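You operate a simulated robot arm through the tools that you are given. There is no shell and no other tool. Be economical: measure what you need, move in short steps, check, and stop when the job is done.

You are at the controls of a simulated robot arm. One attempt, no reset.

## Task
The tea tray has dried upside down. Fold in both legs and push it back from the edge.
Fine: back to within a hand's width of the serving tray; first lay the grey cloth off it on the table; it stays upside down.

Only the result counts: the job must be done as asked and must still hold three seconds after the hand-in. Knocking over, shifting, dropping, spilling or breaking anything else fails it. Flat cloth is picked up by pressing the open fingertips on it (5 to 10 N) and closing them slowly along it; thin cloth reads only 2 to 8 mm in the jaws.

## Robot
A 7-joint arm with a two-finger parallel gripper, fixed in place. Base frame: the origin is at the foot of the arm, x ahead of it, y to its left, z up; the work surface is at about z = 0.74. Lengths are in m, angles in degrees, forces in N, time in s.
With the tool pointing down near the work surface it reaches from about 0.34 to 0.76 m from the base axis. Its first joint turns from -115.0 to 115.0 degrees. Payload 3.91 kg.
The tool frame sits at the grasp point between the pads (the TCP): z along the fingers, y along the line on which they close. The tips reach 0.03 m beyond it. The gripper opens to 0.11 m. The fingers are 0.02 m wide and 0.01 m thick; the gripper's body (0.048 by 0.112 m) begins 0.055 m behind the TCP.
Orientation is that of the tool frame in the base frame, as a unit quaternion [x, y, z, w]. With the fingers straight down and closing along the base's y, the tool's x points along the base's -x, its y along +y and its z along -z.

## Interface
- The arm moves only by the tool jog_arm. Its argument "plan" is a list of rows, each a list of 7 numbers: the opening, from 0 (shut) to 1 (fully open), then the shift along the tool's x, y, z in mm, then the turn, a rotation vector about the tool's x, y, z in degrees. In form: [[hand, x, y, z, rx, ry, rz], ...]. A call has 1 to 8 rows; each row shifts and turns the commanded pose from where the row before left it, along the tool's axes as they then stand. A row lasts 0.2 s, in which the tool goes at most 0.05 m and 8.6 degrees; a call with a longer step from one row to the next is refused whole, and so is a gripper value outside its range. Where a pose cannot be reached the arm comes as near as it can. A force on the tool above 40 N (or 10 N above the force at the start of the call, whichever is more), or a blocked arm, ends the call early, and 0.2 s more pass. Each finger travels about 0.108 m/s and halts on what it meets, pressing with about 32 N; the grip force reading is that of the motor and also rises with nothing between the fingers. The clock runs only during rows and for 0.2 s after the last one: add rows that do not move to give the fingers time. It gives the time, the measured TCP pose, the force on the tool (base axes), the opening and the grip force at its end, in the units of the frame above (readings bear some noise), with the torque about the TCP (base axes, N m) and any sound that the robot's microphone picked up.
- Cameras (640 x 400 px; columns grow to the right, rows downward): "scene" is fixed at [0.0336, 0.6409, 1.5032]; the picture's right is [-0.57, -0.82, 0.00], its down [-0.77, 0.54, -0.33] and it looks along [0.27, -0.19, -0.94] (base axes); focal length 289 px, centre (320, 200). "wrist" rides on the gripper at [0.072, 0.017, -0.103] in the tool frame; the picture's right is [-0.23, 0.97, 0.00], its down [-0.76, -0.18, -0.62] and it looks along [-0.61, -0.14, 0.78] (tool axes); focal length 222 px, centre (320, 200). There is no depth. A picture from a camera that has moved, and an enlarged one, comes with that camera's place and axes in the base frame and with its lens. The place of the scene camera against the robot may be out by one fixed shift of up to 0.025 m in any direction.
- get_image(camera): a new picture of that camera. No time passes.
- lift_body(by): slides the trunk up (or, below 0, down) by that many m; the arm rides with it, the base frame stays. It gives what a move gives, with no picture.
- zoom(camera, box): a new picture of the part [left, top, right, bottom] of that camera's present view, enlarged. No time passes.
- job_done(): hands the job in; it is judged then, once.

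Work in short steps. Places have to be worked out from the pictures, the camera data and where the tool is seen: move nearer, look again, correct. Check each grasp and each placing, and mend what went wrong. You have 120 turns and 64 pictures in all, those below and enlarged ones among them. Open the gripper and draw the arm clear of the work before you hand the job in, unless the task says otherwise; then end with one line.

The tools are called after "Call:" as name(argument=value, ...) on one line, values as JSON. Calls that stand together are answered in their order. jog_arm: Moves the arm, as the interface text tells. Its arguments: {"type":"object","properties":{"plan":{"type":"array"}},"required":["plan"]} The other tools are called the same way: lift_body (by) slides the trunk up or down; get_image (camera) takes a picture; zoom (camera, box) takes an enlarged picture of a part of a camera's view; job_done () hands the job in.

At the start:

```text
t: 0.0
tcp_pos: [0.2959, 0.3915, 1.0704]
orientation: [0.0, 1.0, -0.001, 0.0]
force: [0.7, 0.3, 0.3]
moment: [0.0, 0.0, 0.02]
finger_gap: 0.1098
grasp_force: 0.2
trunk travel left (down, up): [-0.675, 0.315]
```

scene: 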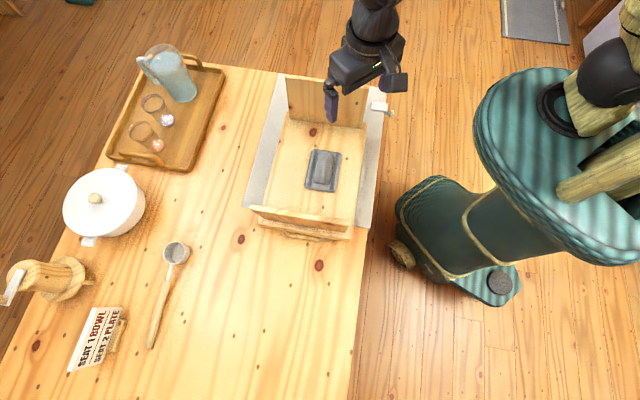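
wrist: 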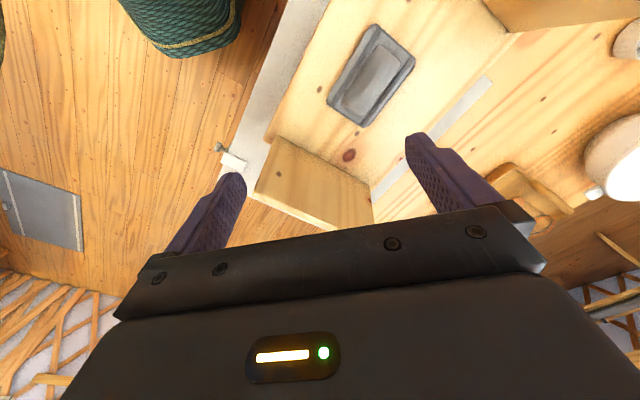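

I'll look closer at the tray, its legs and the grey item before moving.

Call:
zoom(camera="scene", box=[220, 60, 420, 260])

Call:
zoom(camera="wrist", box=[200, 0, 640, 240])

```text
2.00 times, centred on (320, 160) of scene
camera zoom: at [0.0336, 0.6409, 1.5032], right [-0.57, -0.82, 0.0], down [-0.77, 0.54, -0.33], along [0.27, -0.19, -0.94], focal length 579 px, centre (320, 280)
```

zoom: 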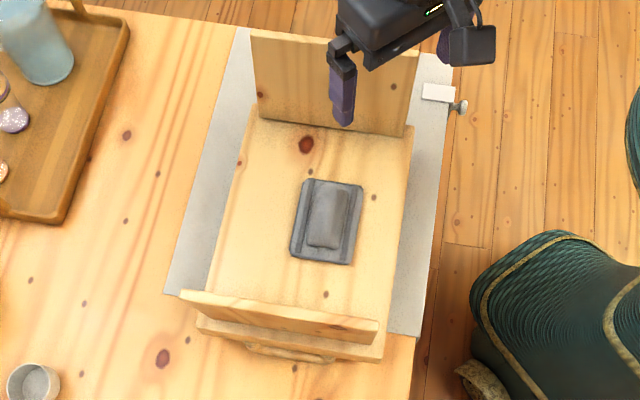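

```text
1.45 times, centred on (420, 120) of wrist
camera zoom: at [0.2245, 0.409, 1.1716], right [0.23, 0.97, 0.0], down [0.76, -0.18, 0.62], along [0.61, -0.14, -0.78], focal length 323 px, centre (174, 316)
```

zoom: 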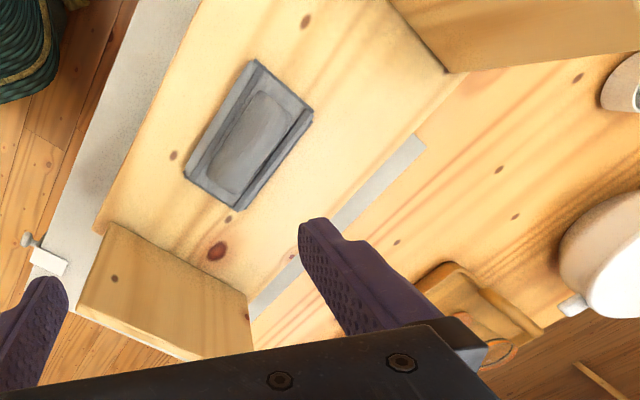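

The tea tray lies about 45° to the base axes, with its legs upright at both short ends and the grey cloth mid-board. I'll turn the tool square to the table and step back for a closer look.

Call:
jog_arm(plan=[[1, 0, 0, 0, 0, 0, -7.5], [1, 0, 0, 0, 0, 0, -7.5], [1, 0, 0, 0, 0, 0, -7.5], [1, 0, 0, 0, 0, 0, -7.5], [1, 0, 0, 0, 0, 0, -7.5], [1, 0, 0, 0, 0, 0, -7.5], [1, 40, 10, 15, 0, 0, 0], [1, 40, 10, 15, 0, 0, 0]])

Call:
get_image(camera="wrist")

```text
t: 1.8
tcp_pos: [0.2262, 0.3475, 1.0394]
orientation: [-0.382, 0.924, 0.001, 0.0]
force: [-0.6, 0.5, 0.9]
moment: [0.02, -0.02, 0.01]
finger_gap: 0.1098
grasp_force: 0.1
trunk travel left (down, up): [-0.675, 0.315]
```

```text
59 pictures are left
camera wrist: at [0.1627, 0.3097, 1.1418], right [-0.53, 0.85, 0.0], down [0.66, 0.41, 0.62], along [0.53, 0.33, -0.78], focal length 222 px, centre (320, 200)
```

wrist: 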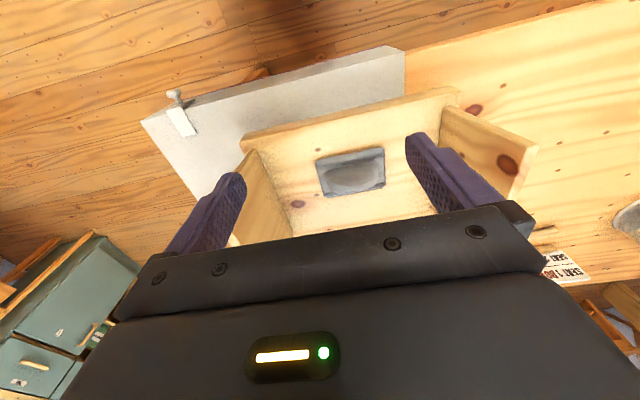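

The wrist view is inverted: the table edge is at the top of the picture. I'll zoom in on the cloth and legs.

Call:
zoom(camera="wrist", box=[220, 70, 560, 260])

Call:
zoom(camera="wrist", box=[300, 130, 400, 210])

```text
1.88 times, centred on (390, 165) of wrist
camera zoom: at [0.1627, 0.3097, 1.1418], right [-0.53, 0.85, 0.0], down [0.66, 0.41, 0.62], along [0.53, 0.33, -0.78], focal length 418 px, centre (188, 266)
```

zoom: 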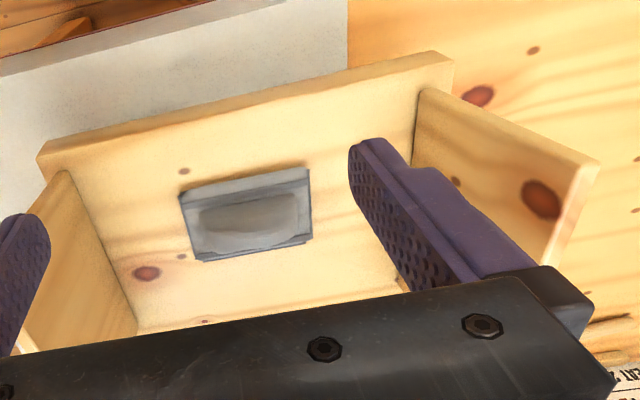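

```text
5.00 times, centred on (350, 170) of wrist
camera zoom: at [0.1627, 0.3097, 1.1418], right [-0.53, 0.85, 0.0], down [0.66, 0.41, 0.62], along [0.53, 0.33, -0.78], focal length 1111 px, centre (170, 350)
```

zoom: 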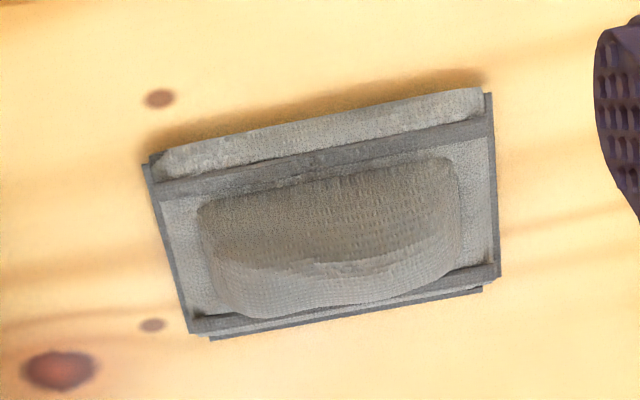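

The cloth is folded with a raised ridge along the tray's length, so I'll close across the ridge. I'm turning the tool 90° and moving above it.

Call:
jog_arm(plan=[[1, 0, 0, 0, 0, 0, -8.5], [1, 0, 0, 0, 0, 0, -8.5], [1, 0, 0, 0, 0, 0, -8.5], [1, 0, 0, 0, 0, 0, -8.5], [1, 0, 0, 0, 0, 0, -8.5], [1, 0, 0, 0, 0, 0, -8.5], [1, 0, 0, 0, 0, 0, -8.5], [1, 0, 0, 0, 0, 0, -8.5]])

Call:
jog_arm(plan=[[1, 0, 0, 0, 0, 0, -8.5], [1, 0, 0, 0, 0, 0, -8.5], [1, 0, 0, 0, 0, 0, -5], [1, 0, -47, 10, 0, 0, 0], [1, -10, -47, 10, 0, 0, 0], [1, -17, -47, 20, 0, 0, 0], [1, 0, 0, 40, 0, 0, 0], [1, 0, 0, 20, 0, 0, 0]])

Call:
get_image(camera="wrist")

Call:
get_image(camera="scene")

```text
t: 3.6
tcp_pos: [0.226, 0.3488, 1.0389]
orientation: [0.835, -0.55, 0.0, 0.0]
force: [0.1, -0.1, 0.1]
moment: [0.0, -0.02, 0.0]
finger_gap: 0.1102
grasp_force: 0.0
trunk travel left (down, up): [-0.675, 0.315]
```

```text
refused: row 6 steps farther than a row can; nothing moved
```

```text
56 pictures are left
camera wrist: at [0.2394, 0.2764, 1.1415], right [-0.98, -0.17, 0.0], down [-0.14, 0.77, 0.62], along [-0.11, 0.61, -0.78], focal length 222 px, centre (320, 200)
```

wrist: 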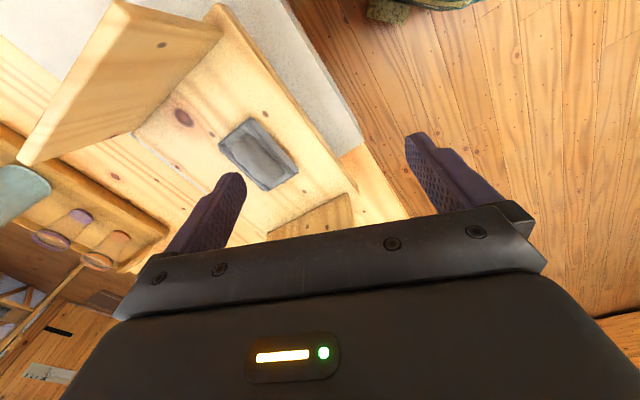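

```text
55 pictures are left
```

scene: 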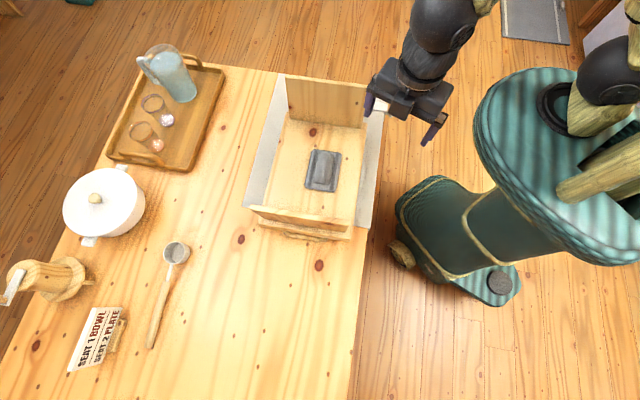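

All three views place the ridge near (0.307, 0.46) with its top at about z 0.82. I'll finish the turn and move above it in shorter rows.

Call:
jog_arm(plan=[[1, 0, 0, 0, 0, 0, -8], [1, 0, 0, 0, 0, 0, -8], [1, 0, 0, 0, 0, 0, -6], [1, 0, -46, 10, 0, 0, 0], [1, -10, -45, 10, 0, 0, 0], [1, -10, -45, 10, 0, 0, 0], [1, 0, 0, 40, 0, 0, 0], [1, 0, 0, 30, 0, 0, 0]])

Call:
get_image(camera="wrist")

Call:
zoom(camera="scene", box=[220, 60, 420, 260])

```text
t: 5.4
tcp_pos: [0.3102, 0.4606, 0.9398]
orientation: [0.924, -0.382, 0.0, 0.0]
force: [0.0, 0.2, 0.1]
moment: [-0.05, 0.05, 0.01]
finger_gap: 0.1096
grasp_force: 0.1
trunk travel left (down, up): [-0.675, 0.315]
```

```text
54 pictures are left
camera wrist: at [0.3487, 0.3978, 1.0415], right [-0.85, -0.53, 0.0], down [-0.41, 0.66, 0.62], along [-0.33, 0.53, -0.78], focal length 222 px, centre (320, 200)
```

wrist: 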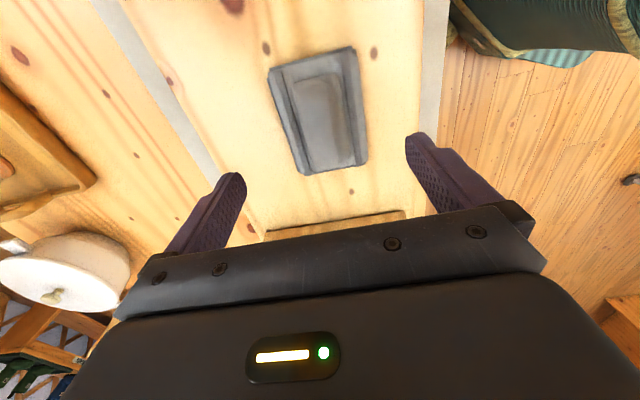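

```text
2.00 times, centred on (320, 160) of scene
camera zoom: at [0.0336, 0.6409, 1.5032], right [-0.57, -0.82, 0.0], down [-0.77, 0.54, -0.33], along [0.27, -0.19, -0.94], focal length 579 px, centre (320, 280)
```

zoom: 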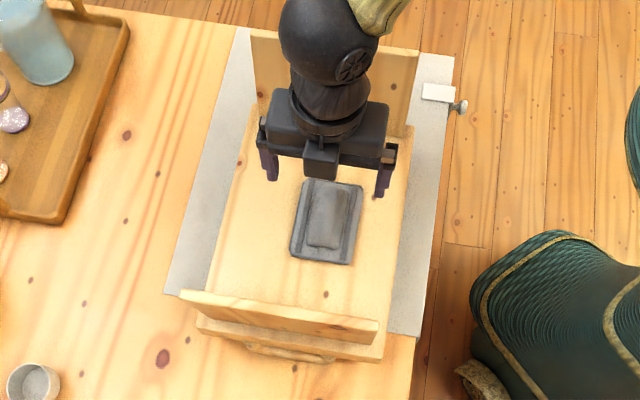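

The TCP is centred over the ridge. I'll go down to near the cloth with the jaws at about 70 mm.

Call:
jog_arm(plan=[[0.7, 0, 0, 30, 0, 0, 0], [0.7, 0, 0, 30, 0, 0, 0], [0.7, 0, 0, 15, 0, 0, 0], [0.7, 0, 0, 5, 0, 0, 0]])

Call:
zoom(camera="wrist", box=[140, 0, 500, 230])

Call:
zoom(camera="scene", box=[260, 100, 390, 260])

```text
t: 6.4
tcp_pos: [0.3088, 0.4588, 0.8597]
orientation: [0.924, -0.382, 0.0, -0.001]
force: [-1.3, -0.1, 5.2]
moment: [-0.11, 0.15, 0.0]
finger_gap: 0.0764
grasp_force: 0.0
trunk travel left (down, up): [-0.675, 0.315]
```

```text
1.74 times, centred on (320, 115) of wrist
camera zoom: at [0.3473, 0.3969, 0.962], right [-0.85, -0.53, 0.0], down [-0.41, 0.66, 0.62], along [-0.33, 0.53, -0.78], focal length 386 px, centre (320, 348)
```

zoom: 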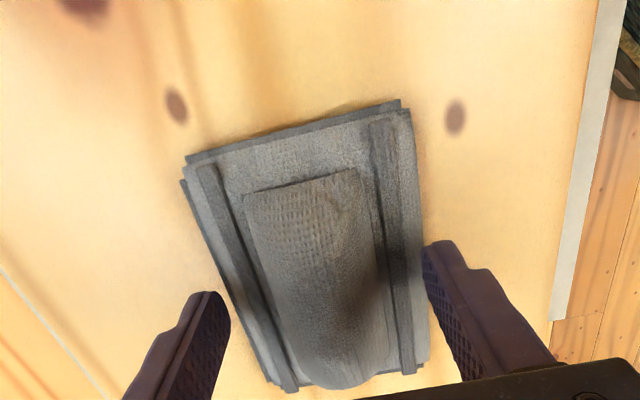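

```text
2.50 times, centred on (325, 180) of scene
camera zoom: at [0.0336, 0.6409, 1.5032], right [-0.57, -0.82, 0.0], down [-0.77, 0.54, -0.33], along [0.27, -0.19, -0.94], focal length 723 px, centre (308, 250)
```

zoom: 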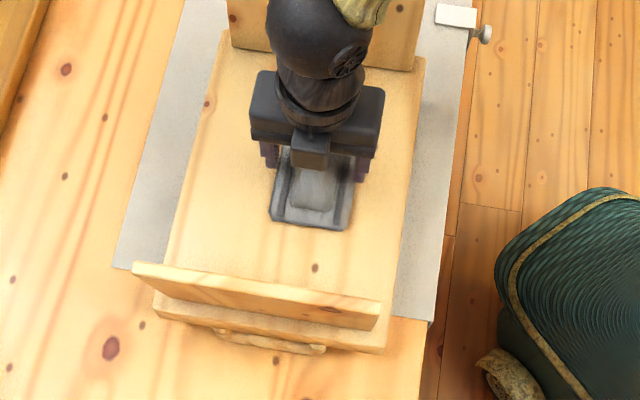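

The force reads about 5 N up at tip height 0.83, so the fingertips are pressing on the cloth's flat sides either side of the ridge. I'll close slowly at this height.

Call:
jog_arm(plan=[[0.62, 0, 0, 0, 0, 0, 0], [0.54, 0, 0, 0, 0, 0, 0], [0.46, 0, 0, 0, 0, 0, 0], [0.4, 0, 0, 0, 0, 0, 0]])

Call:
zoom(camera="wrist", box=[140, 0, 500, 230])

```text
t: 7.4
tcp_pos: [0.3081, 0.4588, 0.8589]
orientation: [0.924, -0.383, 0.0, 0.001]
force: [-0.2, 1.0, 4.5]
moment: [-0.1, 0.1, 0.0]
finger_gap: 0.0464
grasp_force: 2.3
trunk travel left (down, up): [-0.675, 0.315]
```

```text
1.74 times, centred on (320, 115) of wrist
camera zoom: at [0.3474, 0.3969, 0.9618], right [-0.85, -0.53, 0.0], down [-0.41, 0.66, 0.62], along [-0.33, 0.53, -0.78], focal length 386 px, centre (320, 348)
```

zoom: 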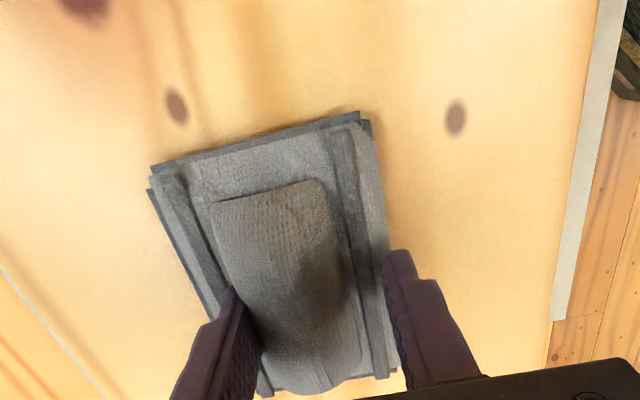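

The fingers now straddle the ridge closely, and the cloth slid slightly. I'll keep closing.

Call:
jog_arm(plan=[[0.34, 0, 0, 0, 0, 0, 0], [0.28, 0, 0, 0, 0, 0, 0], [0.22, 0, 0, 0, 0, 0, 0], [0.16, 0, 0, 0, 0, 0, 0], [0.1, 0, 0, 0, 0, 0, 0], [0.0, 0, 0, 0, 0, 0, 0], [0.0, 0, 0, 0, 0, 0, 0]])

Call:
zoom(camera="wrist", box=[140, 0, 500, 230])

```text
t: 9.0
tcp_pos: [0.3086, 0.459, 0.8591]
orientation: [0.924, -0.383, 0.0, 0.0]
force: [0.9, 1.6, 9.7]
moment: [-0.24, 0.15, 0.01]
finger_gap: 0.0231
grasp_force: 32.2
trunk travel left (down, up): [-0.675, 0.315]
```

```text
1.74 times, centred on (320, 115) of wrist
camera zoom: at [0.3473, 0.3967, 0.9618], right [-0.85, -0.53, 0.0], down [-0.41, 0.66, 0.62], along [-0.33, 0.53, -0.78], focal length 386 px, centre (320, 348)
```

zoom: 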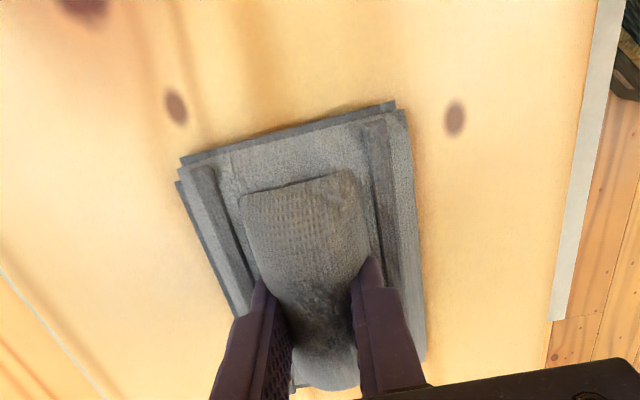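

Gripped: the gap is 23 mm on the ridge and the grip is 32 N. I'll lift it straight up slowly and check.

Call:
jog_arm(plan=[[0, 0, 0, -10, 0, 0, 0], [0, 0, 0, -20, 0, 0, 0], [0, 0, 0, -30, 0, 0, 0], [0, 0, 0, -40, 0, 0, 0]])

Call:
get_image(camera="scene")

Call:
get_image(camera="wrist")

```text
t: 10.0
tcp_pos: [0.3067, 0.4592, 0.9582]
orientation: [0.924, -0.382, 0.0, 0.0]
force: [-0.8, 0.3, 0.4]
moment: [-0.01, -0.01, 0.01]
finger_gap: 0.0231
grasp_force: 31.9
trunk travel left (down, up): [-0.675, 0.315]
```

```text
48 pictures are left
```

scene: 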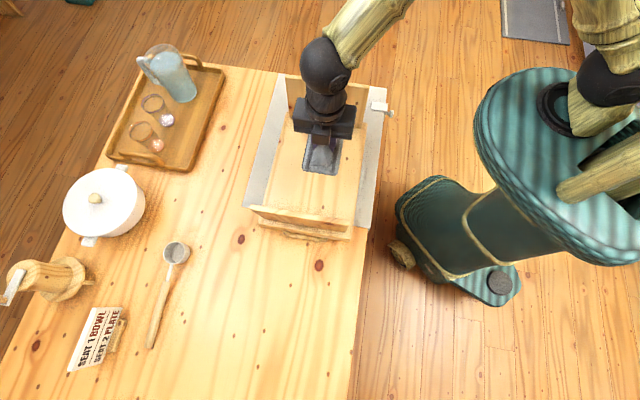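

```text
47 pictures are left
camera wrist: at [0.3468, 0.397, 1.0611], right [-0.85, -0.53, 0.0], down [-0.41, 0.66, 0.62], along [-0.33, 0.53, -0.78], focal length 222 px, centre (320, 200)
```

wrist: 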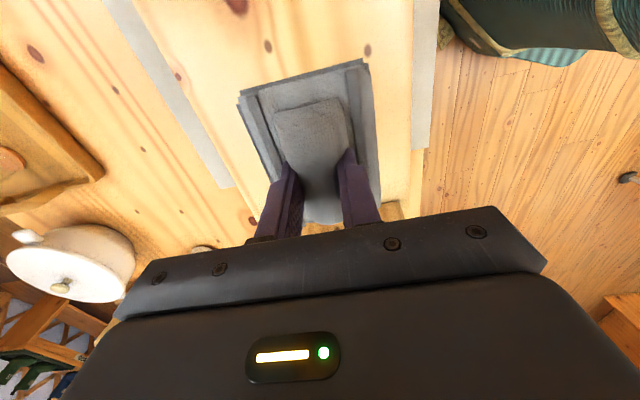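

The cloth is held whole. I'll raise it over the left-hand leg and carry it along the table edge to the bare table.

Call:
jog_arm(plan=[[0, 0, 0, -45, 0, 0, 0], [0, 0, 0, -45, 0, 0, 0], [0, -40, 0, 0, 0, 0, 0], [0, -40, 0, 0, 0, 0, 0], [0, -40, 0, 0, 0, 0, 0], [0, -40, 0, 0, 0, 0, 0], [0, -40, 0, 0, 0, 0, 0], [0, -40, 0, 0, 0, 0, 0]])

Call:
jog_arm(plan=[[0, -40, 0, 0, 0, 0, 0], [0, -40, 0, 0, 0, 0, 0], [0, 0, 10, 30, 0, 0, 0], [0, 0, 10, 30, 0, 0, 0]])

Call:
get_image(camera="scene")

Call:
get_image(camera="wrist")

```text
t: 11.8
tcp_pos: [0.1372, 0.6295, 1.0507]
orientation: [0.924, -0.382, 0.0, 0.0]
force: [0.6, -0.2, -0.7]
moment: [-0.02, -0.02, 0.02]
finger_gap: 0.0231
grasp_force: 31.5
trunk travel left (down, up): [-0.675, 0.315]
```

```text
t: 12.8
tcp_pos: [0.0681, 0.671, 0.9901]
orientation: [0.924, -0.382, 0.0, 0.0]
force: [-0.2, -0.4, -0.3]
moment: [0.02, 0.0, 0.01]
finger_gap: 0.0231
grasp_force: 32.3
trunk travel left (down, up): [-0.675, 0.315]
```

```text
46 pictures are left
```

scene: 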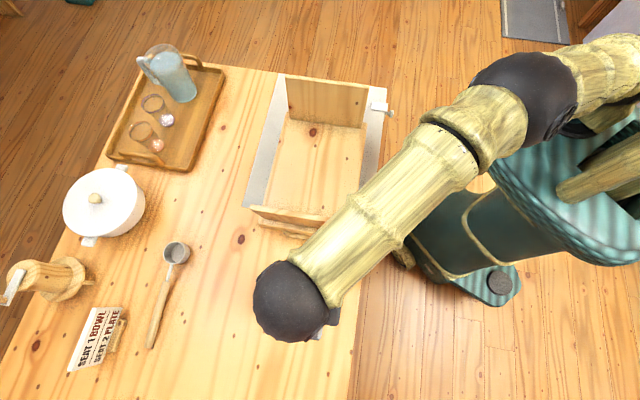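

```text
45 pictures are left
camera wrist: at [0.1065, 0.6087, 1.0918], right [-0.85, -0.53, 0.0], down [-0.41, 0.66, 0.62], along [-0.33, 0.53, -0.78], focal length 222 px, centre (320, 200)
```

wrist: 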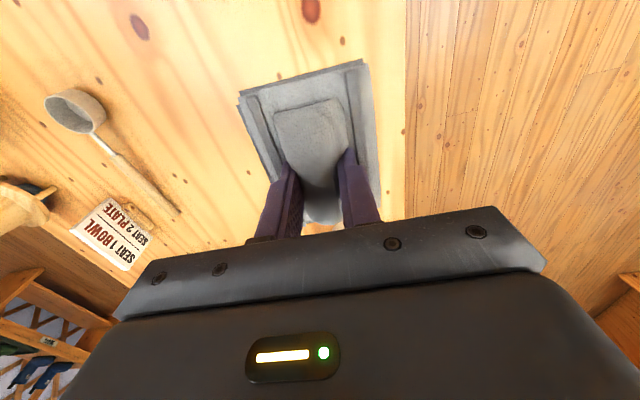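

The spot is clear, with the table edge near r=0.40, and I'll shift 20 mm further inward. Lowering most of the way, then in small steps.

Call:
jog_arm(plan=[[0, 0, -20, 40, 0, 0, 0], [0, 0, 0, 45, 0, 0, 0], [0, 0, 0, 45, 0, 0, 0], [0, 0, 0, 30, 0, 0, 0], [0, 0, 0, 10, 0, 0, 0]])

Call:
get_image(camera="wrist")

```text
t: 14.0
tcp_pos: [0.0822, 0.6851, 0.8201]
orientation: [0.924, -0.383, 0.0, 0.0]
force: [-0.4, -0.2, -0.1]
moment: [0.03, 0.0, -0.03]
finger_gap: 0.023
grasp_force: 32.3
trunk travel left (down, up): [-0.675, 0.315]
```

```text
44 pictures are left
camera wrist: at [0.1207, 0.6233, 0.9224], right [-0.85, -0.53, 0.0], down [-0.41, 0.66, 0.62], along [-0.33, 0.53, -0.78], focal length 222 px, centre (320, 200)
```

wrist: 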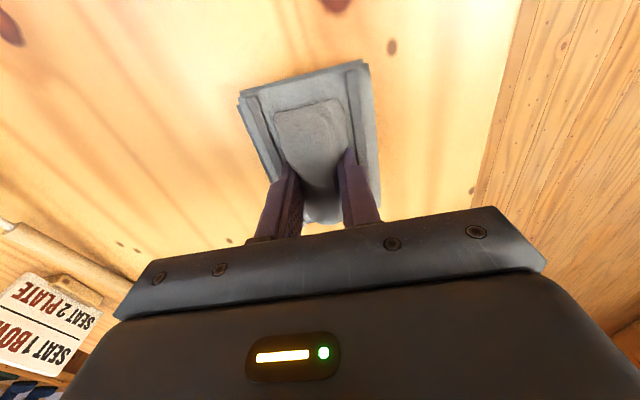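

No contact yet at tip height 0.79. I'll lower in small steps to feel for the table.

Call:
jog_arm(plan=[[0, 0, 0, 8, 0, 0, 0], [0, 0, 0, 6, 0, 0, 0], [0, 0, 0, 5, 0, 0, 0]])

Call:
jog_arm(plan=[[0, 0, 0, 4, 0, 0, 0], [0, 0, 0, 3, 0, 0, 0]])

```text
t: 14.8
tcp_pos: [0.0812, 0.6844, 0.8015]
orientation: [0.924, -0.382, 0.0, 0.0]
force: [-0.2, 1.1, -0.3]
moment: [0.02, 0.0, 0.01]
finger_gap: 0.0232
grasp_force: 32.4
trunk travel left (down, up): [-0.675, 0.315]
```

```text
t: 15.4
tcp_pos: [0.0809, 0.685, 0.7924]
orientation: [0.924, -0.383, 0.0, 0.0]
force: [0.2, -0.7, -0.7]
moment: [-0.01, 0.0, -0.01]
finger_gap: 0.0232
grasp_force: 32.1
trunk travel left (down, up): [-0.675, 0.315]
```

Still free at tip height 0.762, so I'll keep lowering in small steps.

Call:
jog_arm(plan=[[0, 0, 0, 4, 0, 0, 0]])

Call:
jog_arm(plan=[[0, 0, 0, 3, 0, 0, 0]])

Call:
zoom(camera="wrist", box=[140, 0, 500, 230])

```text
t: 15.8
tcp_pos: [0.0817, 0.6853, 0.79]
orientation: [0.924, -0.383, 0.0, 0.001]
force: [-0.6, 0.5, -1.0]
moment: [0.02, 0.0, -0.01]
finger_gap: 0.0231
grasp_force: 32.0
trunk travel left (down, up): [-0.675, 0.315]
```

```text
t: 16.2
tcp_pos: [0.0825, 0.6861, 0.7865]
orientation: [0.924, -0.383, 0.0, 0.0]
force: [-0.1, -0.5, 0.4]
moment: [0.0, -0.01, 0.0]
finger_gap: 0.023
grasp_force: 32.3
trunk travel left (down, up): [-0.675, 0.315]
```

```text
1.74 times, centred on (320, 115) of wrist
camera zoom: at [0.121, 0.6234, 0.8886], right [-0.85, -0.53, 0.0], down [-0.41, 0.66, 0.62], along [-0.33, 0.53, -0.78], focal length 386 px, centre (320, 348)
```

zoom: 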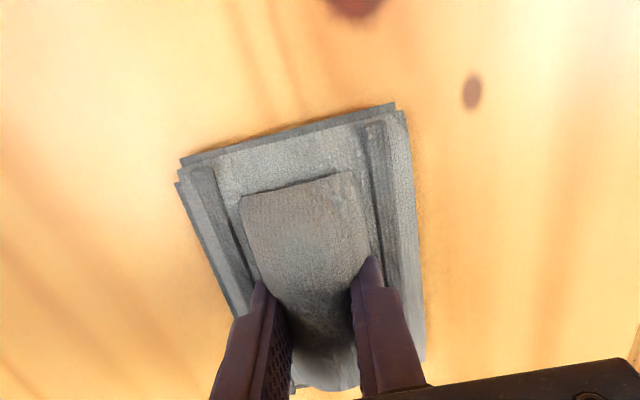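

The shadow shows the cloth just above or on the table. A few more small steps down until I get a contact force.

Call:
jog_arm(plan=[[0, 0, 0, 4, 0, 0, 0], [0, 0, 0, 0, 0, 0, 0]])

Call:
jog_arm(plan=[[0, 0, 0, 3, 0, 0, 0], [0, 0, 0, 0, 0, 0, 0]])

```text
t: 16.8
tcp_pos: [0.0823, 0.6854, 0.7839]
orientation: [0.924, -0.383, -0.001, -0.002]
force: [0.3, 0.2, 9.1]
moment: [-0.33, -0.13, 0.05]
finger_gap: 0.0231
grasp_force: 31.9
trunk travel left (down, up): [-0.675, 0.315]
```

```text
t: 17.4
tcp_pos: [0.0811, 0.6852, 0.7836]
orientation: [0.924, -0.383, -0.001, -0.004]
force: [-1.4, 3.3, 31.1]
moment: [-0.67, -0.24, 0.03]
finger_gap: 0.0234
grasp_force: 32.1
trunk travel left (down, up): [-0.675, 0.315]
```

Contact at TCP z 0.784, so the cloth is on the table and the tray board is about 75 mm above it. I'll ease off, open and rise.

Call:
jog_arm(plan=[[0, 0, 0, -3, 0, 0, 0], [0.3, 0, 0, 0, 0, 0, 0], [0.5, 0, 0, 0, 0, 0, 0], [0.7, 0, 0, -3, 0, 0, 0], [0.8, 0, 0, -20, 0, 0, 0], [0.8, 0, 0, -40, 0, 0, 0], [0.8, 0, 0, -45, 0, 0, 0], [0.8, 0, 0, -45, 0, 0, 0]])

Call:
get_image(camera="wrist")

```text
t: 19.2
tcp_pos: [0.0821, 0.684, 0.9367]
orientation: [0.924, -0.383, 0.0, 0.0]
force: [0.0, 0.1, 0.5]
moment: [-0.01, -0.01, 0.01]
finger_gap: 0.088
grasp_force: 0.0
trunk travel left (down, up): [-0.675, 0.315]
```

```text
42 pictures are left
camera wrist: at [0.1211, 0.6219, 1.0385], right [-0.85, -0.53, 0.0], down [-0.41, 0.66, 0.62], along [-0.33, 0.53, -0.78], focal length 222 px, centre (320, 200)
```

wrist: 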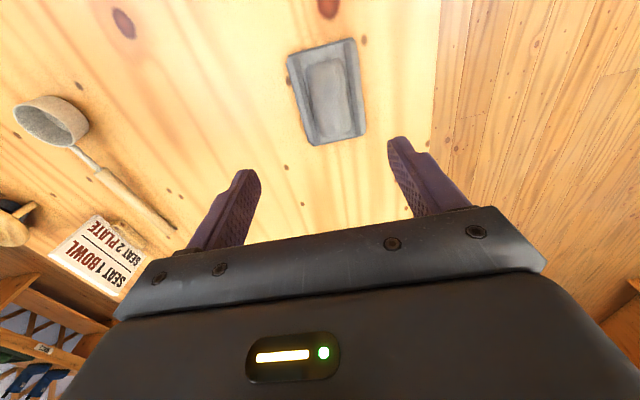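

The cloth is lying well on the table, clear of everything. I'll rotate back to the table-square pose (camera on the robot side) to look at and push the legs.

Call:
jog_arm(plan=[[0.5, 0, 0, -40, 0, 0, 8], [0.2, 0, 0, -40, 0, 0, 8], [0, 0, 0, 0, 0, 0, 8.5], [0, 0, 0, 0, 0, 0, 8.5], [0, 0, 0, 0, 0, 0, 8.5], [0, 0, 0, 0, 0, 0, 8.5], [0, 0, 0, 0, 0, 0, 8.5], [0, 0, 0, 0, 0, 0, 8.5]])

Call:
jog_arm(plan=[[0, 0, 0, 0, 0, 0, 8], [0, 0, 0, 0, 0, 0, 8], [0, 0, 0, 0, 0, 0, 7], [0, 45, 0, 0, 0, 0, 0], [0, 45, 0, 0, 0, 0, 0], [0, 0, -20, 0, 0, 0, 0]])

Call:
get_image(camera="wrist")

Call:
get_image(camera="scene")

```text
t: 21.0
tcp_pos: [0.0811, 0.6849, 1.015]
orientation: [-0.558, 0.83, 0.001, 0.0]
force: [0.6, 0.4, 0.6]
moment: [0.04, -0.03, 0.0]
finger_gap: 0.0
grasp_force: 32.3
trunk travel left (down, up): [-0.675, 0.315]
```

```text
t: 22.4
tcp_pos: [0.0323, 0.6066, 1.0159]
orientation: [-0.383, 0.924, 0.001, 0.0]
force: [0.8, 0.7, -0.7]
moment: [0.02, 0.02, 0.05]
finger_gap: 0.0002
grasp_force: 31.4
trunk travel left (down, up): [-0.675, 0.315]
```

```text
41 pictures are left
camera wrist: at [-0.0307, 0.5689, 1.1176], right [-0.53, 0.85, 0.0], down [0.66, 0.41, 0.62], along [0.53, 0.33, -0.78], focal length 222 px, centre (320, 200)
```

wrist: 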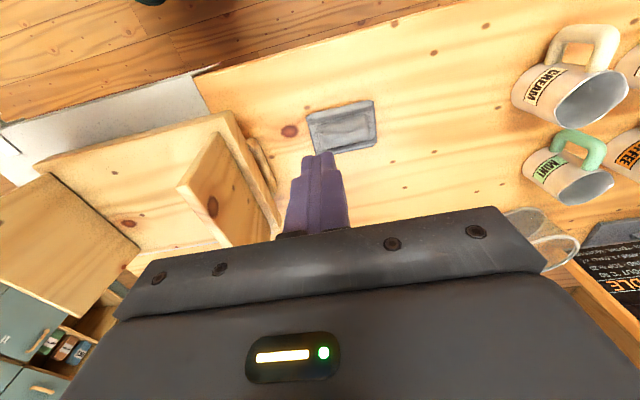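

```text
40 pictures are left
```

scene: 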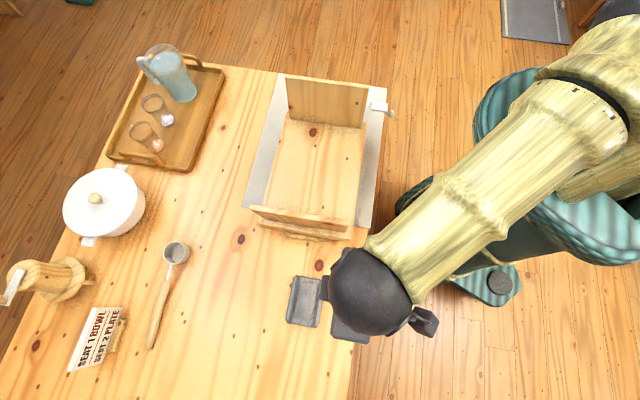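

I'll zoom on the near leg for its outline.

Call:
zoom(camera="wrist", box=[120, 90, 360, 250])

```text
2.50 times, centred on (240, 170) of wrist
camera zoom: at [-0.0307, 0.5689, 1.1176], right [-0.53, 0.85, 0.0], down [0.66, 0.41, 0.62], along [0.53, 0.33, -0.78], focal length 555 px, centre (520, 275)
```

zoom: 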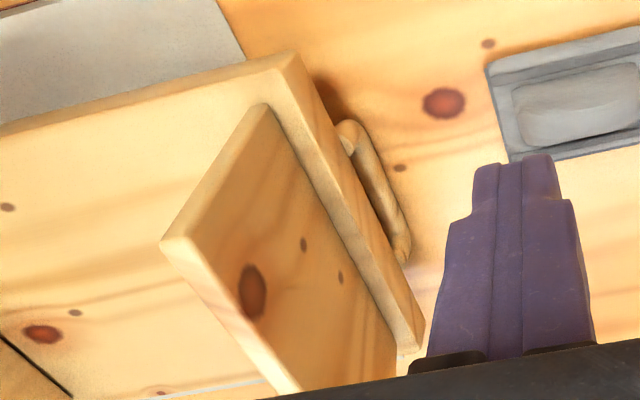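

The leg base is at s≈-0.256 with its top at z≈0.95, about 136 mm tall and nearly vertical. I'll place the closed tips just outside it at mid-width, z≈0.915.

Call:
jog_arm(plan=[[0, -40, 0, 0, 0, 0, 0], [0, -40, 0, 0, 0, 0, 0], [0, -28, 0, 0, 0, 0, 0], [0, 0, -40, 30, 0, 0, 0], [0, 0, -40, 20, 0, 0, 0], [0, 0, -5, 20, 0, 0, 0]])

Call:
get_image(camera="wrist")

```text
t: 23.8
tcp_pos: [0.1686, 0.6228, 0.9433]
orientation: [-0.383, 0.924, 0.0, 0.001]
force: [0.4, -1.0, 0.3]
moment: [-0.02, 0.02, -0.01]
finger_gap: 0.0
grasp_force: 32.4
trunk travel left (down, up): [-0.675, 0.315]
```

```text
38 pictures are left
camera wrist: at [0.1059, 0.585, 1.0464], right [-0.53, 0.85, 0.0], down [0.66, 0.41, 0.62], along [0.53, 0.33, -0.78], focal length 222 px, centre (320, 200)
```

wrist: 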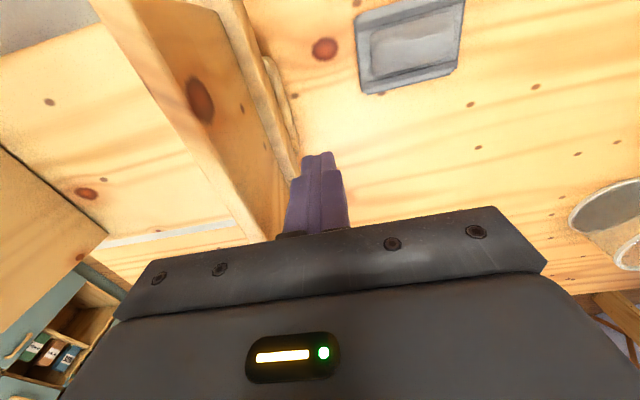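

The tips are outside the leg, about 35 mm away. I'll push inward slowly.

Call:
jog_arm(plan=[[0, 0, -15, 0, 0, 0, 0], [0, 0, -10, 0, 0, 0, 0], [0, 0, -8, 0, 0, 0, 0], [0, 0, -8, 0, 0, 0, 0], [0, 0, -8, 0, 0, 0, 0], [0, 0, -8, 0, 0, 0, 0]])

Call:
get_image(camera="wrist")

```text
t: 25.2
tcp_pos: [0.2093, 0.5831, 0.9458]
orientation: [-0.383, 0.924, 0.0, 0.0]
force: [0.6, 0.6, 0.0]
moment: [0.04, 0.01, 0.01]
finger_gap: 0.0
grasp_force: 31.6
trunk travel left (down, up): [-0.675, 0.315]
```

```text
37 pictures are left
camera wrist: at [0.1462, 0.5452, 1.0481], right [-0.53, 0.85, 0.0], down [0.66, 0.41, 0.62], along [0.53, 0.33, -0.78], focal length 222 px, centre (320, 200)
```

wrist: 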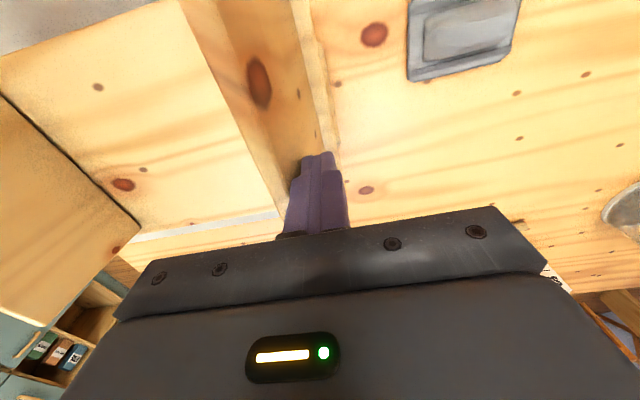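

No force yet at s=-0.264, so I'll continue in small steps.

Call:
jog_arm(plan=[[0, 0, -6, 0, 0, 0, 0], [0, 0, -6, 0, 0, 0, 0], [0, 0, 0, 0, 0, 0, 0]])

Call:
jog_arm(plan=[[0, 0, -6, 0, 0, 0, 0], [0, 0, -6, 0, 0, 0, 0], [0, 0, 0, 0, 0, 0, 0]])

Call:
get_image(camera="wrist")

```text
t: 26.0
tcp_pos: [0.2181, 0.5751, 0.9438]
orientation: [-0.383, 0.924, 0.0, 0.0]
force: [-0.2, 0.9, -0.3]
moment: [0.03, 0.0, -0.02]
finger_gap: 0.0
grasp_force: 31.8
trunk travel left (down, up): [-0.675, 0.315]
```

```text
t: 26.8
tcp_pos: [0.2261, 0.5676, 0.9457]
orientation: [-0.383, 0.924, 0.0, 0.0]
force: [0.3, -0.6, 0.1]
moment: [0.02, -0.04, -0.03]
finger_gap: 0.0
grasp_force: 31.8
trunk travel left (down, up): [-0.675, 0.315]
```

```text
36 pictures are left
camera wrist: at [0.1635, 0.5282, 1.0477], right [-0.53, 0.85, 0.0], down [0.66, 0.41, 0.62], along [0.53, 0.33, -0.78], focal length 222 px, centre (320, 200)
```

wrist: 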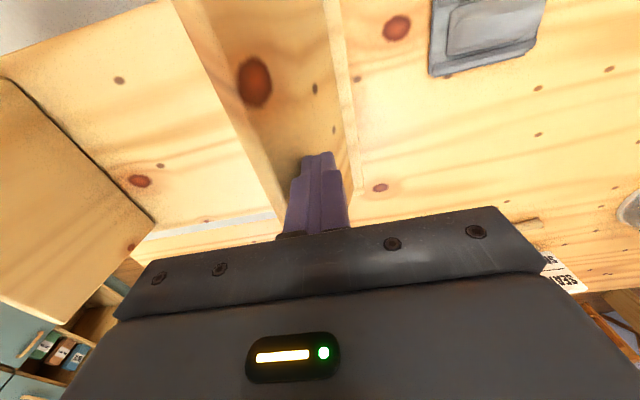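

The leg top has already moved in by about 50 mm with little resistance. I'll follow its arc, inward then down.

Call:
jog_arm(plan=[[0, 0, -12, 4, 0, 0, 0], [0, 0, -12, 6, 0, 0, 0], [0, 0, -12, 8, 0, 0, 0], [0, 0, 0, 0, 0, 0, 0]])

Call:
get_image(camera="wrist")

```text
t: 27.8
tcp_pos: [0.2524, 0.5419, 0.9278]
orientation: [-0.383, 0.924, -0.001, 0.0]
force: [-0.4, 0.6, 0.4]
moment: [0.04, 0.02, -0.01]
finger_gap: 0.0
grasp_force: 31.5
trunk travel left (down, up): [-0.675, 0.315]
```

```text
35 pictures are left
camera wrist: at [0.1883, 0.5024, 1.0293], right [-0.53, 0.85, 0.0], down [0.66, 0.41, 0.62], along [0.53, 0.33, -0.78], focal length 222 px, centre (320, 200)
```

wrist: 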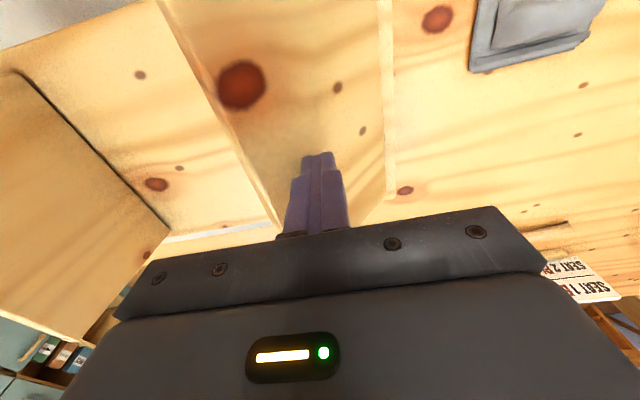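

The leg is folding smoothly and is about 40° in. I'll continue down the arc until it meets the board.

Call:
jog_arm(plan=[[0, 0, -14, 12, 0, 0, 0], [0, 0, -14, 15, 0, 0, 0], [0, 0, -10, 14, 0, 0, 0], [0, 0, -5, 12, 0, 0, 0], [0, 0, 0, 0, 0, 0, 0]])

Call:
get_image(camera="wrist")

Call:
get_image(camera="scene")

```text
t: 29.0
tcp_pos: [0.2836, 0.5106, 0.8732]
orientation: [-0.383, 0.924, 0.0, 0.0]
force: [-0.2, -0.9, -0.6]
moment: [-0.03, 0.0, -0.01]
finger_gap: 0.0
grasp_force: 32.2
trunk travel left (down, up): [-0.675, 0.315]
```

```text
34 pictures are left
camera wrist: at [0.2192, 0.4727, 0.9767], right [-0.53, 0.85, 0.0], down [0.66, 0.41, 0.62], along [0.53, 0.33, -0.78], focal length 222 px, centre (320, 200)
```

wrist: 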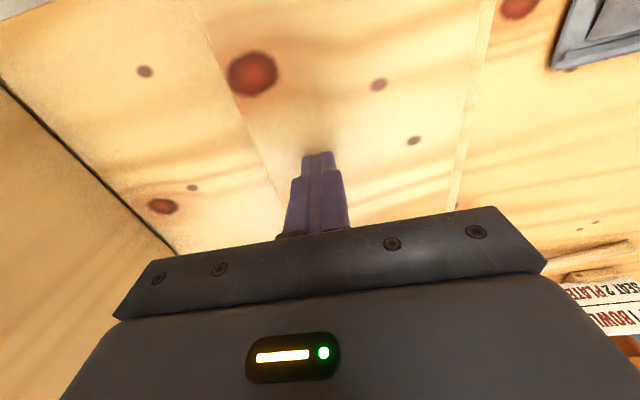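

```text
33 pictures are left
```

scene: 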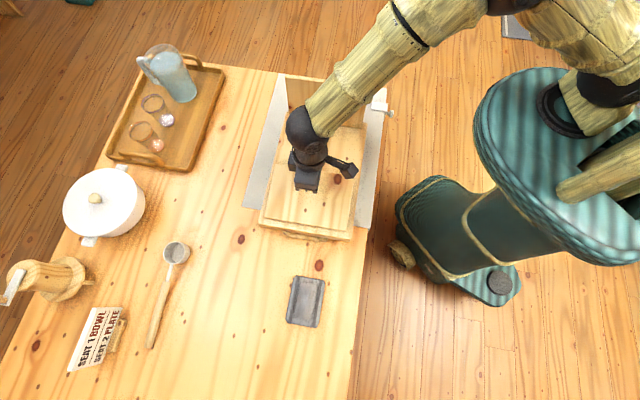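

The leg looks almost flat, so I'll press it down gently until I feel firm contact.

Call:
jog_arm(plan=[[0, 0, 0, 6, 0, 0, 0], [0, 0, 0, 4, 0, 0, 0]])

Call:
jog_arm(plan=[[0, 0, 0, 4, 0, 0, 0]])

```text
t: 29.6
tcp_pos: [0.2828, 0.5109, 0.8643]
orientation: [-0.383, 0.924, 0.0, 0.0]
force: [0.1, 0.3, -0.6]
moment: [-0.04, 0.0, -0.05]
finger_gap: 0.0
grasp_force: 32.1
trunk travel left (down, up): [-0.675, 0.315]
```

```text
t: 30.0
tcp_pos: [0.2815, 0.5105, 0.86]
orientation: [-0.383, 0.924, 0.0, 0.0]
force: [-0.6, -0.7, 0.1]
moment: [-0.02, 0.0, 0.0]
finger_gap: 0.0
grasp_force: 31.9
trunk travel left (down, up): [-0.675, 0.315]
```

Still no contact at tip height 0.83. I'll press a few millimetres more.

Call:
jog_arm(plan=[[0, 0, 0, 3, 0, 0, 0], [0, 0, 0, 0, 0, 0, 0]])

Call:
jog_arm(plan=[[0, 0, 0, 3, 0, 0, 0], [0, 0, 0, 0, 0, 0, 0]])

```text
t: 30.6
tcp_pos: [0.2801, 0.5108, 0.8581]
orientation: [-0.383, 0.924, 0.001, 0.001]
force: [-1.3, -1.3, 9.1]
moment: [-0.12, 0.07, 0.02]
finger_gap: 0.0002
grasp_force: 32.5
trunk travel left (down, up): [-0.675, 0.315]
```

```text
t: 31.2
tcp_pos: [0.283, 0.5101, 0.8571]
orientation: [-0.383, 0.924, 0.003, 0.003]
force: [0.5, 1.5, 31.9]
moment: [-0.16, 0.23, 0.04]
finger_gap: 0.0
grasp_force: 32.2
trunk travel left (down, up): [-0.675, 0.315]
```

The first leg is flat and firm at 0.828. I'll rise and check it, then move over to the other leg.

Call:
jog_arm(plan=[[0, 0, 0, -20, 0, 0, 0], [0, 0, 0, -45, 0, 0, 0], [0, 0, 0, -45, 0, 0, 0], [0, 0, 0, -45, 0, 0, 0]])

Call:
get_image(camera="wrist")

Call:
get_image(camera="scene")

```text
t: 32.2
tcp_pos: [0.2828, 0.5107, 1.0103]
orientation: [-0.382, 0.924, -0.001, 0.001]
force: [0.4, -0.7, -0.3]
moment: [-0.02, 0.01, -0.01]
finger_gap: 0.0
grasp_force: 32.1
trunk travel left (down, up): [-0.675, 0.315]
```

```text
32 pictures are left
camera wrist: at [0.219, 0.4728, 1.1126], right [-0.53, 0.85, 0.0], down [0.66, 0.41, 0.62], along [0.53, 0.33, -0.78], focal length 222 px, centre (320, 200)
```

wrist: 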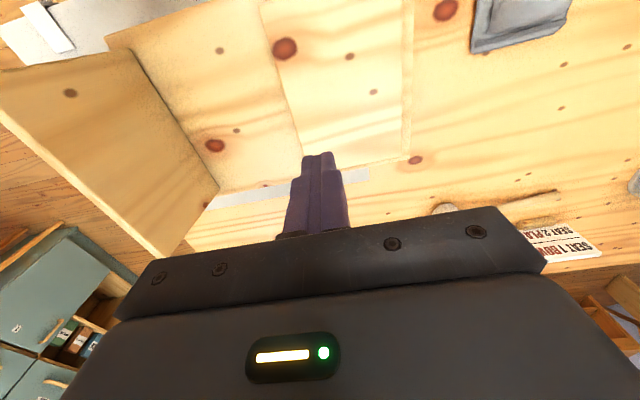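

```text
31 pictures are left
```

scene: 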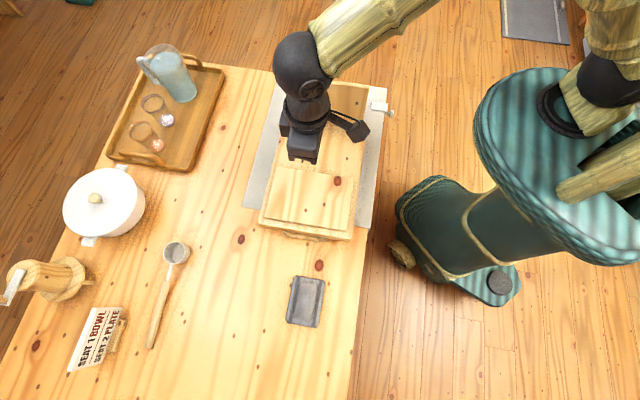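

The first leg stays flat. The other leg's base is at s≈0.033 with its top at s≈0.055, z≈0.95, so I'll cross above it to its outer side.

Call:
jog_arm(plan=[[0, 0, -30, -20, 0, 0, 0], [0, 0, -40, 0, 0, 0, 0], [0, 0, -40, 0, 0, 0, 0], [0, 0, -40, 0, 0, 0, 0], [0, 0, -40, 0, 0, 0, 0], [0, 0, -40, 0, 0, 0, 0], [0, 0, -40, 0, 0, 0, 0], [0, 0, -15, 0, 0, 0, 0]])

Call:
get_image(camera="wrist")

```text
t: 34.0
tcp_pos: [0.4832, 0.309, 1.029]
orientation: [-0.383, 0.924, 0.0, 0.0]
force: [0.3, 0.6, 1.3]
moment: [-0.02, 0.02, -0.01]
finger_gap: 0.0
grasp_force: 31.5
trunk travel left (down, up): [-0.675, 0.315]
```

```text
30 pictures are left
camera wrist: at [0.4202, 0.2708, 1.1317], right [-0.53, 0.85, 0.0], down [0.66, 0.41, 0.62], along [0.53, 0.33, -0.78], focal length 222 px, centre (320, 200)
```

wrist: 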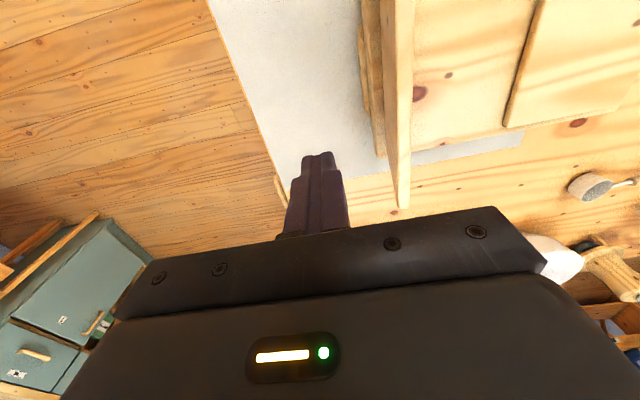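

I'm on the outer side with clearance. I'll lower to z 0.945 and push inward slowly.

Call:
jog_arm(plan=[[0, 0, 0, 42, 0, 0, 0], [0, 0, 0, 42, 0, 0, 0], [0, 0, 20, 0, 0, 0, 0], [0, 0, 15, 0, 0, 0, 0], [0, 0, 10, 0, 0, 0, 0], [0, 0, 10, 0, 0, 0, 0], [0, 0, 10, 0, 0, 0, 0], [0, 0, 0, 0, 0, 0, 0]])

Call:
get_image(camera="wrist")

```text
t: 35.8
tcp_pos: [0.4369, 0.3551, 0.9465]
orientation: [-0.382, 0.924, 0.0, 0.0]
force: [-0.2, 0.4, 0.9]
moment: [0.0, 0.0, -0.02]
finger_gap: 0.0
grasp_force: 32.1
trunk travel left (down, up): [-0.675, 0.315]
```

```text
29 pictures are left
camera wrist: at [0.3745, 0.3166, 1.0476], right [-0.53, 0.85, 0.0], down [0.66, 0.41, 0.62], along [0.53, 0.33, -0.78], focal length 222 px, centre (320, 200)
```

wrist: 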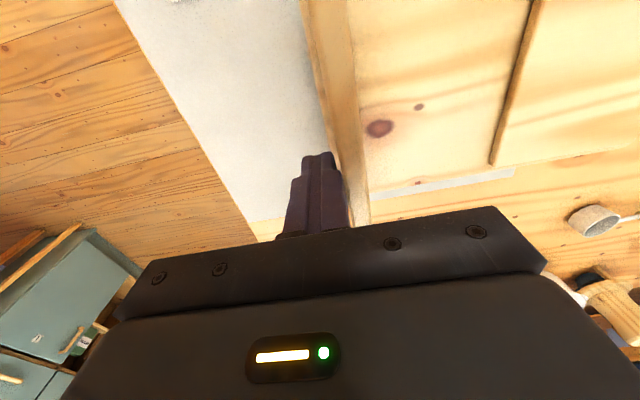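

The tips are at the leg's outer face. I'll keep pushing, then follow the arc.

Call:
jog_arm(plan=[[0, 0, 10, 0, 0, 0, 0], [0, 0, 10, 0, 0, 0, 0], [0, 0, 10, 0, 0, 0, 0], [0, 0, 10, 2, 0, 0, 0], [0, 0, 12, 5, 0, 0, 0], [0, 0, 0, 0, 0, 0, 0]])

Call:
get_image(camera="wrist")

```text
t: 37.2
tcp_pos: [0.4001, 0.3916, 0.9379]
orientation: [-0.383, 0.924, 0.0, -0.001]
force: [-0.1, -0.2, -0.3]
moment: [0.01, 0.02, -0.03]
finger_gap: 0.0002
grasp_force: 32.1
trunk travel left (down, up): [-0.675, 0.315]
```

```text
28 pictures are left
camera wrist: at [0.3377, 0.3535, 1.0403], right [-0.53, 0.85, 0.0], down [0.66, 0.41, 0.62], along [0.53, 0.33, -0.78], focal length 222 px, centre (320, 200)
```

wrist: 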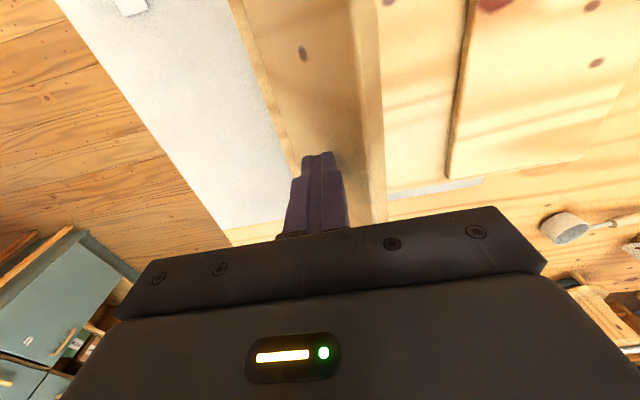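

The leg is tipping inward, now about 25–30°. I'll continue along the arc.

Call:
jog_arm(plan=[[0, 0, 12, 6, 0, 0, 0], [0, 0, 14, 10, 0, 0, 0], [0, 0, 14, 13, 0, 0, 0], [0, 0, 14, 15, 0, 0, 0], [0, 0, 8, 12, 0, 0, 0], [0, 0, 4, 10, 0, 0, 0], [0, 0, 0, 0, 0, 0, 0]])

Call:
get_image(camera="wrist")

```text
t: 38.8
tcp_pos: [0.3546, 0.4389, 0.8721]
orientation: [-0.383, 0.924, 0.001, 0.0]
force: [-0.4, 0.1, 0.3]
moment: [0.01, -0.03, 0.03]
finger_gap: 0.0001
grasp_force: 31.8
trunk travel left (down, up): [-0.675, 0.315]
```

```text
27 pictures are left
camera wrist: at [0.2906, 0.4007, 0.974], right [-0.53, 0.85, 0.0], down [0.66, 0.41, 0.62], along [0.53, 0.33, -0.78], focal length 222 px, centre (320, 200)
```

wrist: 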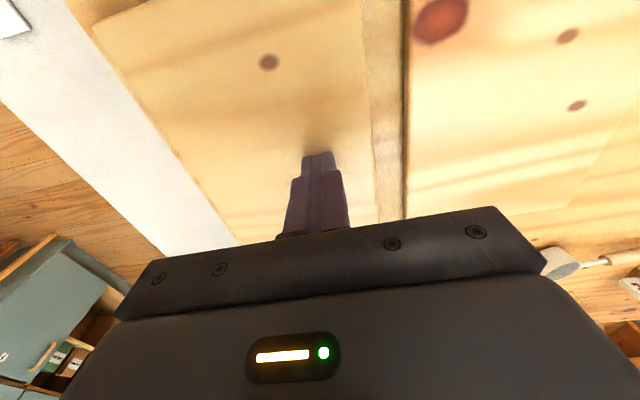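

The second leg looks almost flat and leaves a gap to the first. I'll press it down to firm contact.

Call:
jog_arm(plan=[[0, 0, 0, 6, 0, 0, 0], [0, 0, 0, 5, 0, 0, 0], [0, 0, 0, 3, 0, 0, 0]])

Call:
jog_arm(plan=[[0, 0, 0, 3, 0, 0, 0], [0, 0, 0, 0, 0, 0, 0]])

```text
t: 39.6
tcp_pos: [0.3546, 0.4389, 0.8587]
orientation: [-0.383, 0.924, 0.0, 0.0]
force: [0.3, -0.9, 1.0]
moment: [-0.01, 0.02, -0.03]
finger_gap: 0.0
grasp_force: 31.8
trunk travel left (down, up): [-0.675, 0.315]
```

```text
t: 40.2
tcp_pos: [0.3537, 0.4403, 0.8577]
orientation: [-0.383, 0.924, 0.001, 0.002]
force: [1.2, 0.1, 25.1]
moment: [-0.18, 0.1, -0.02]
finger_gap: 0.0
grasp_force: 32.2
trunk travel left (down, up): [-0.675, 0.315]
```

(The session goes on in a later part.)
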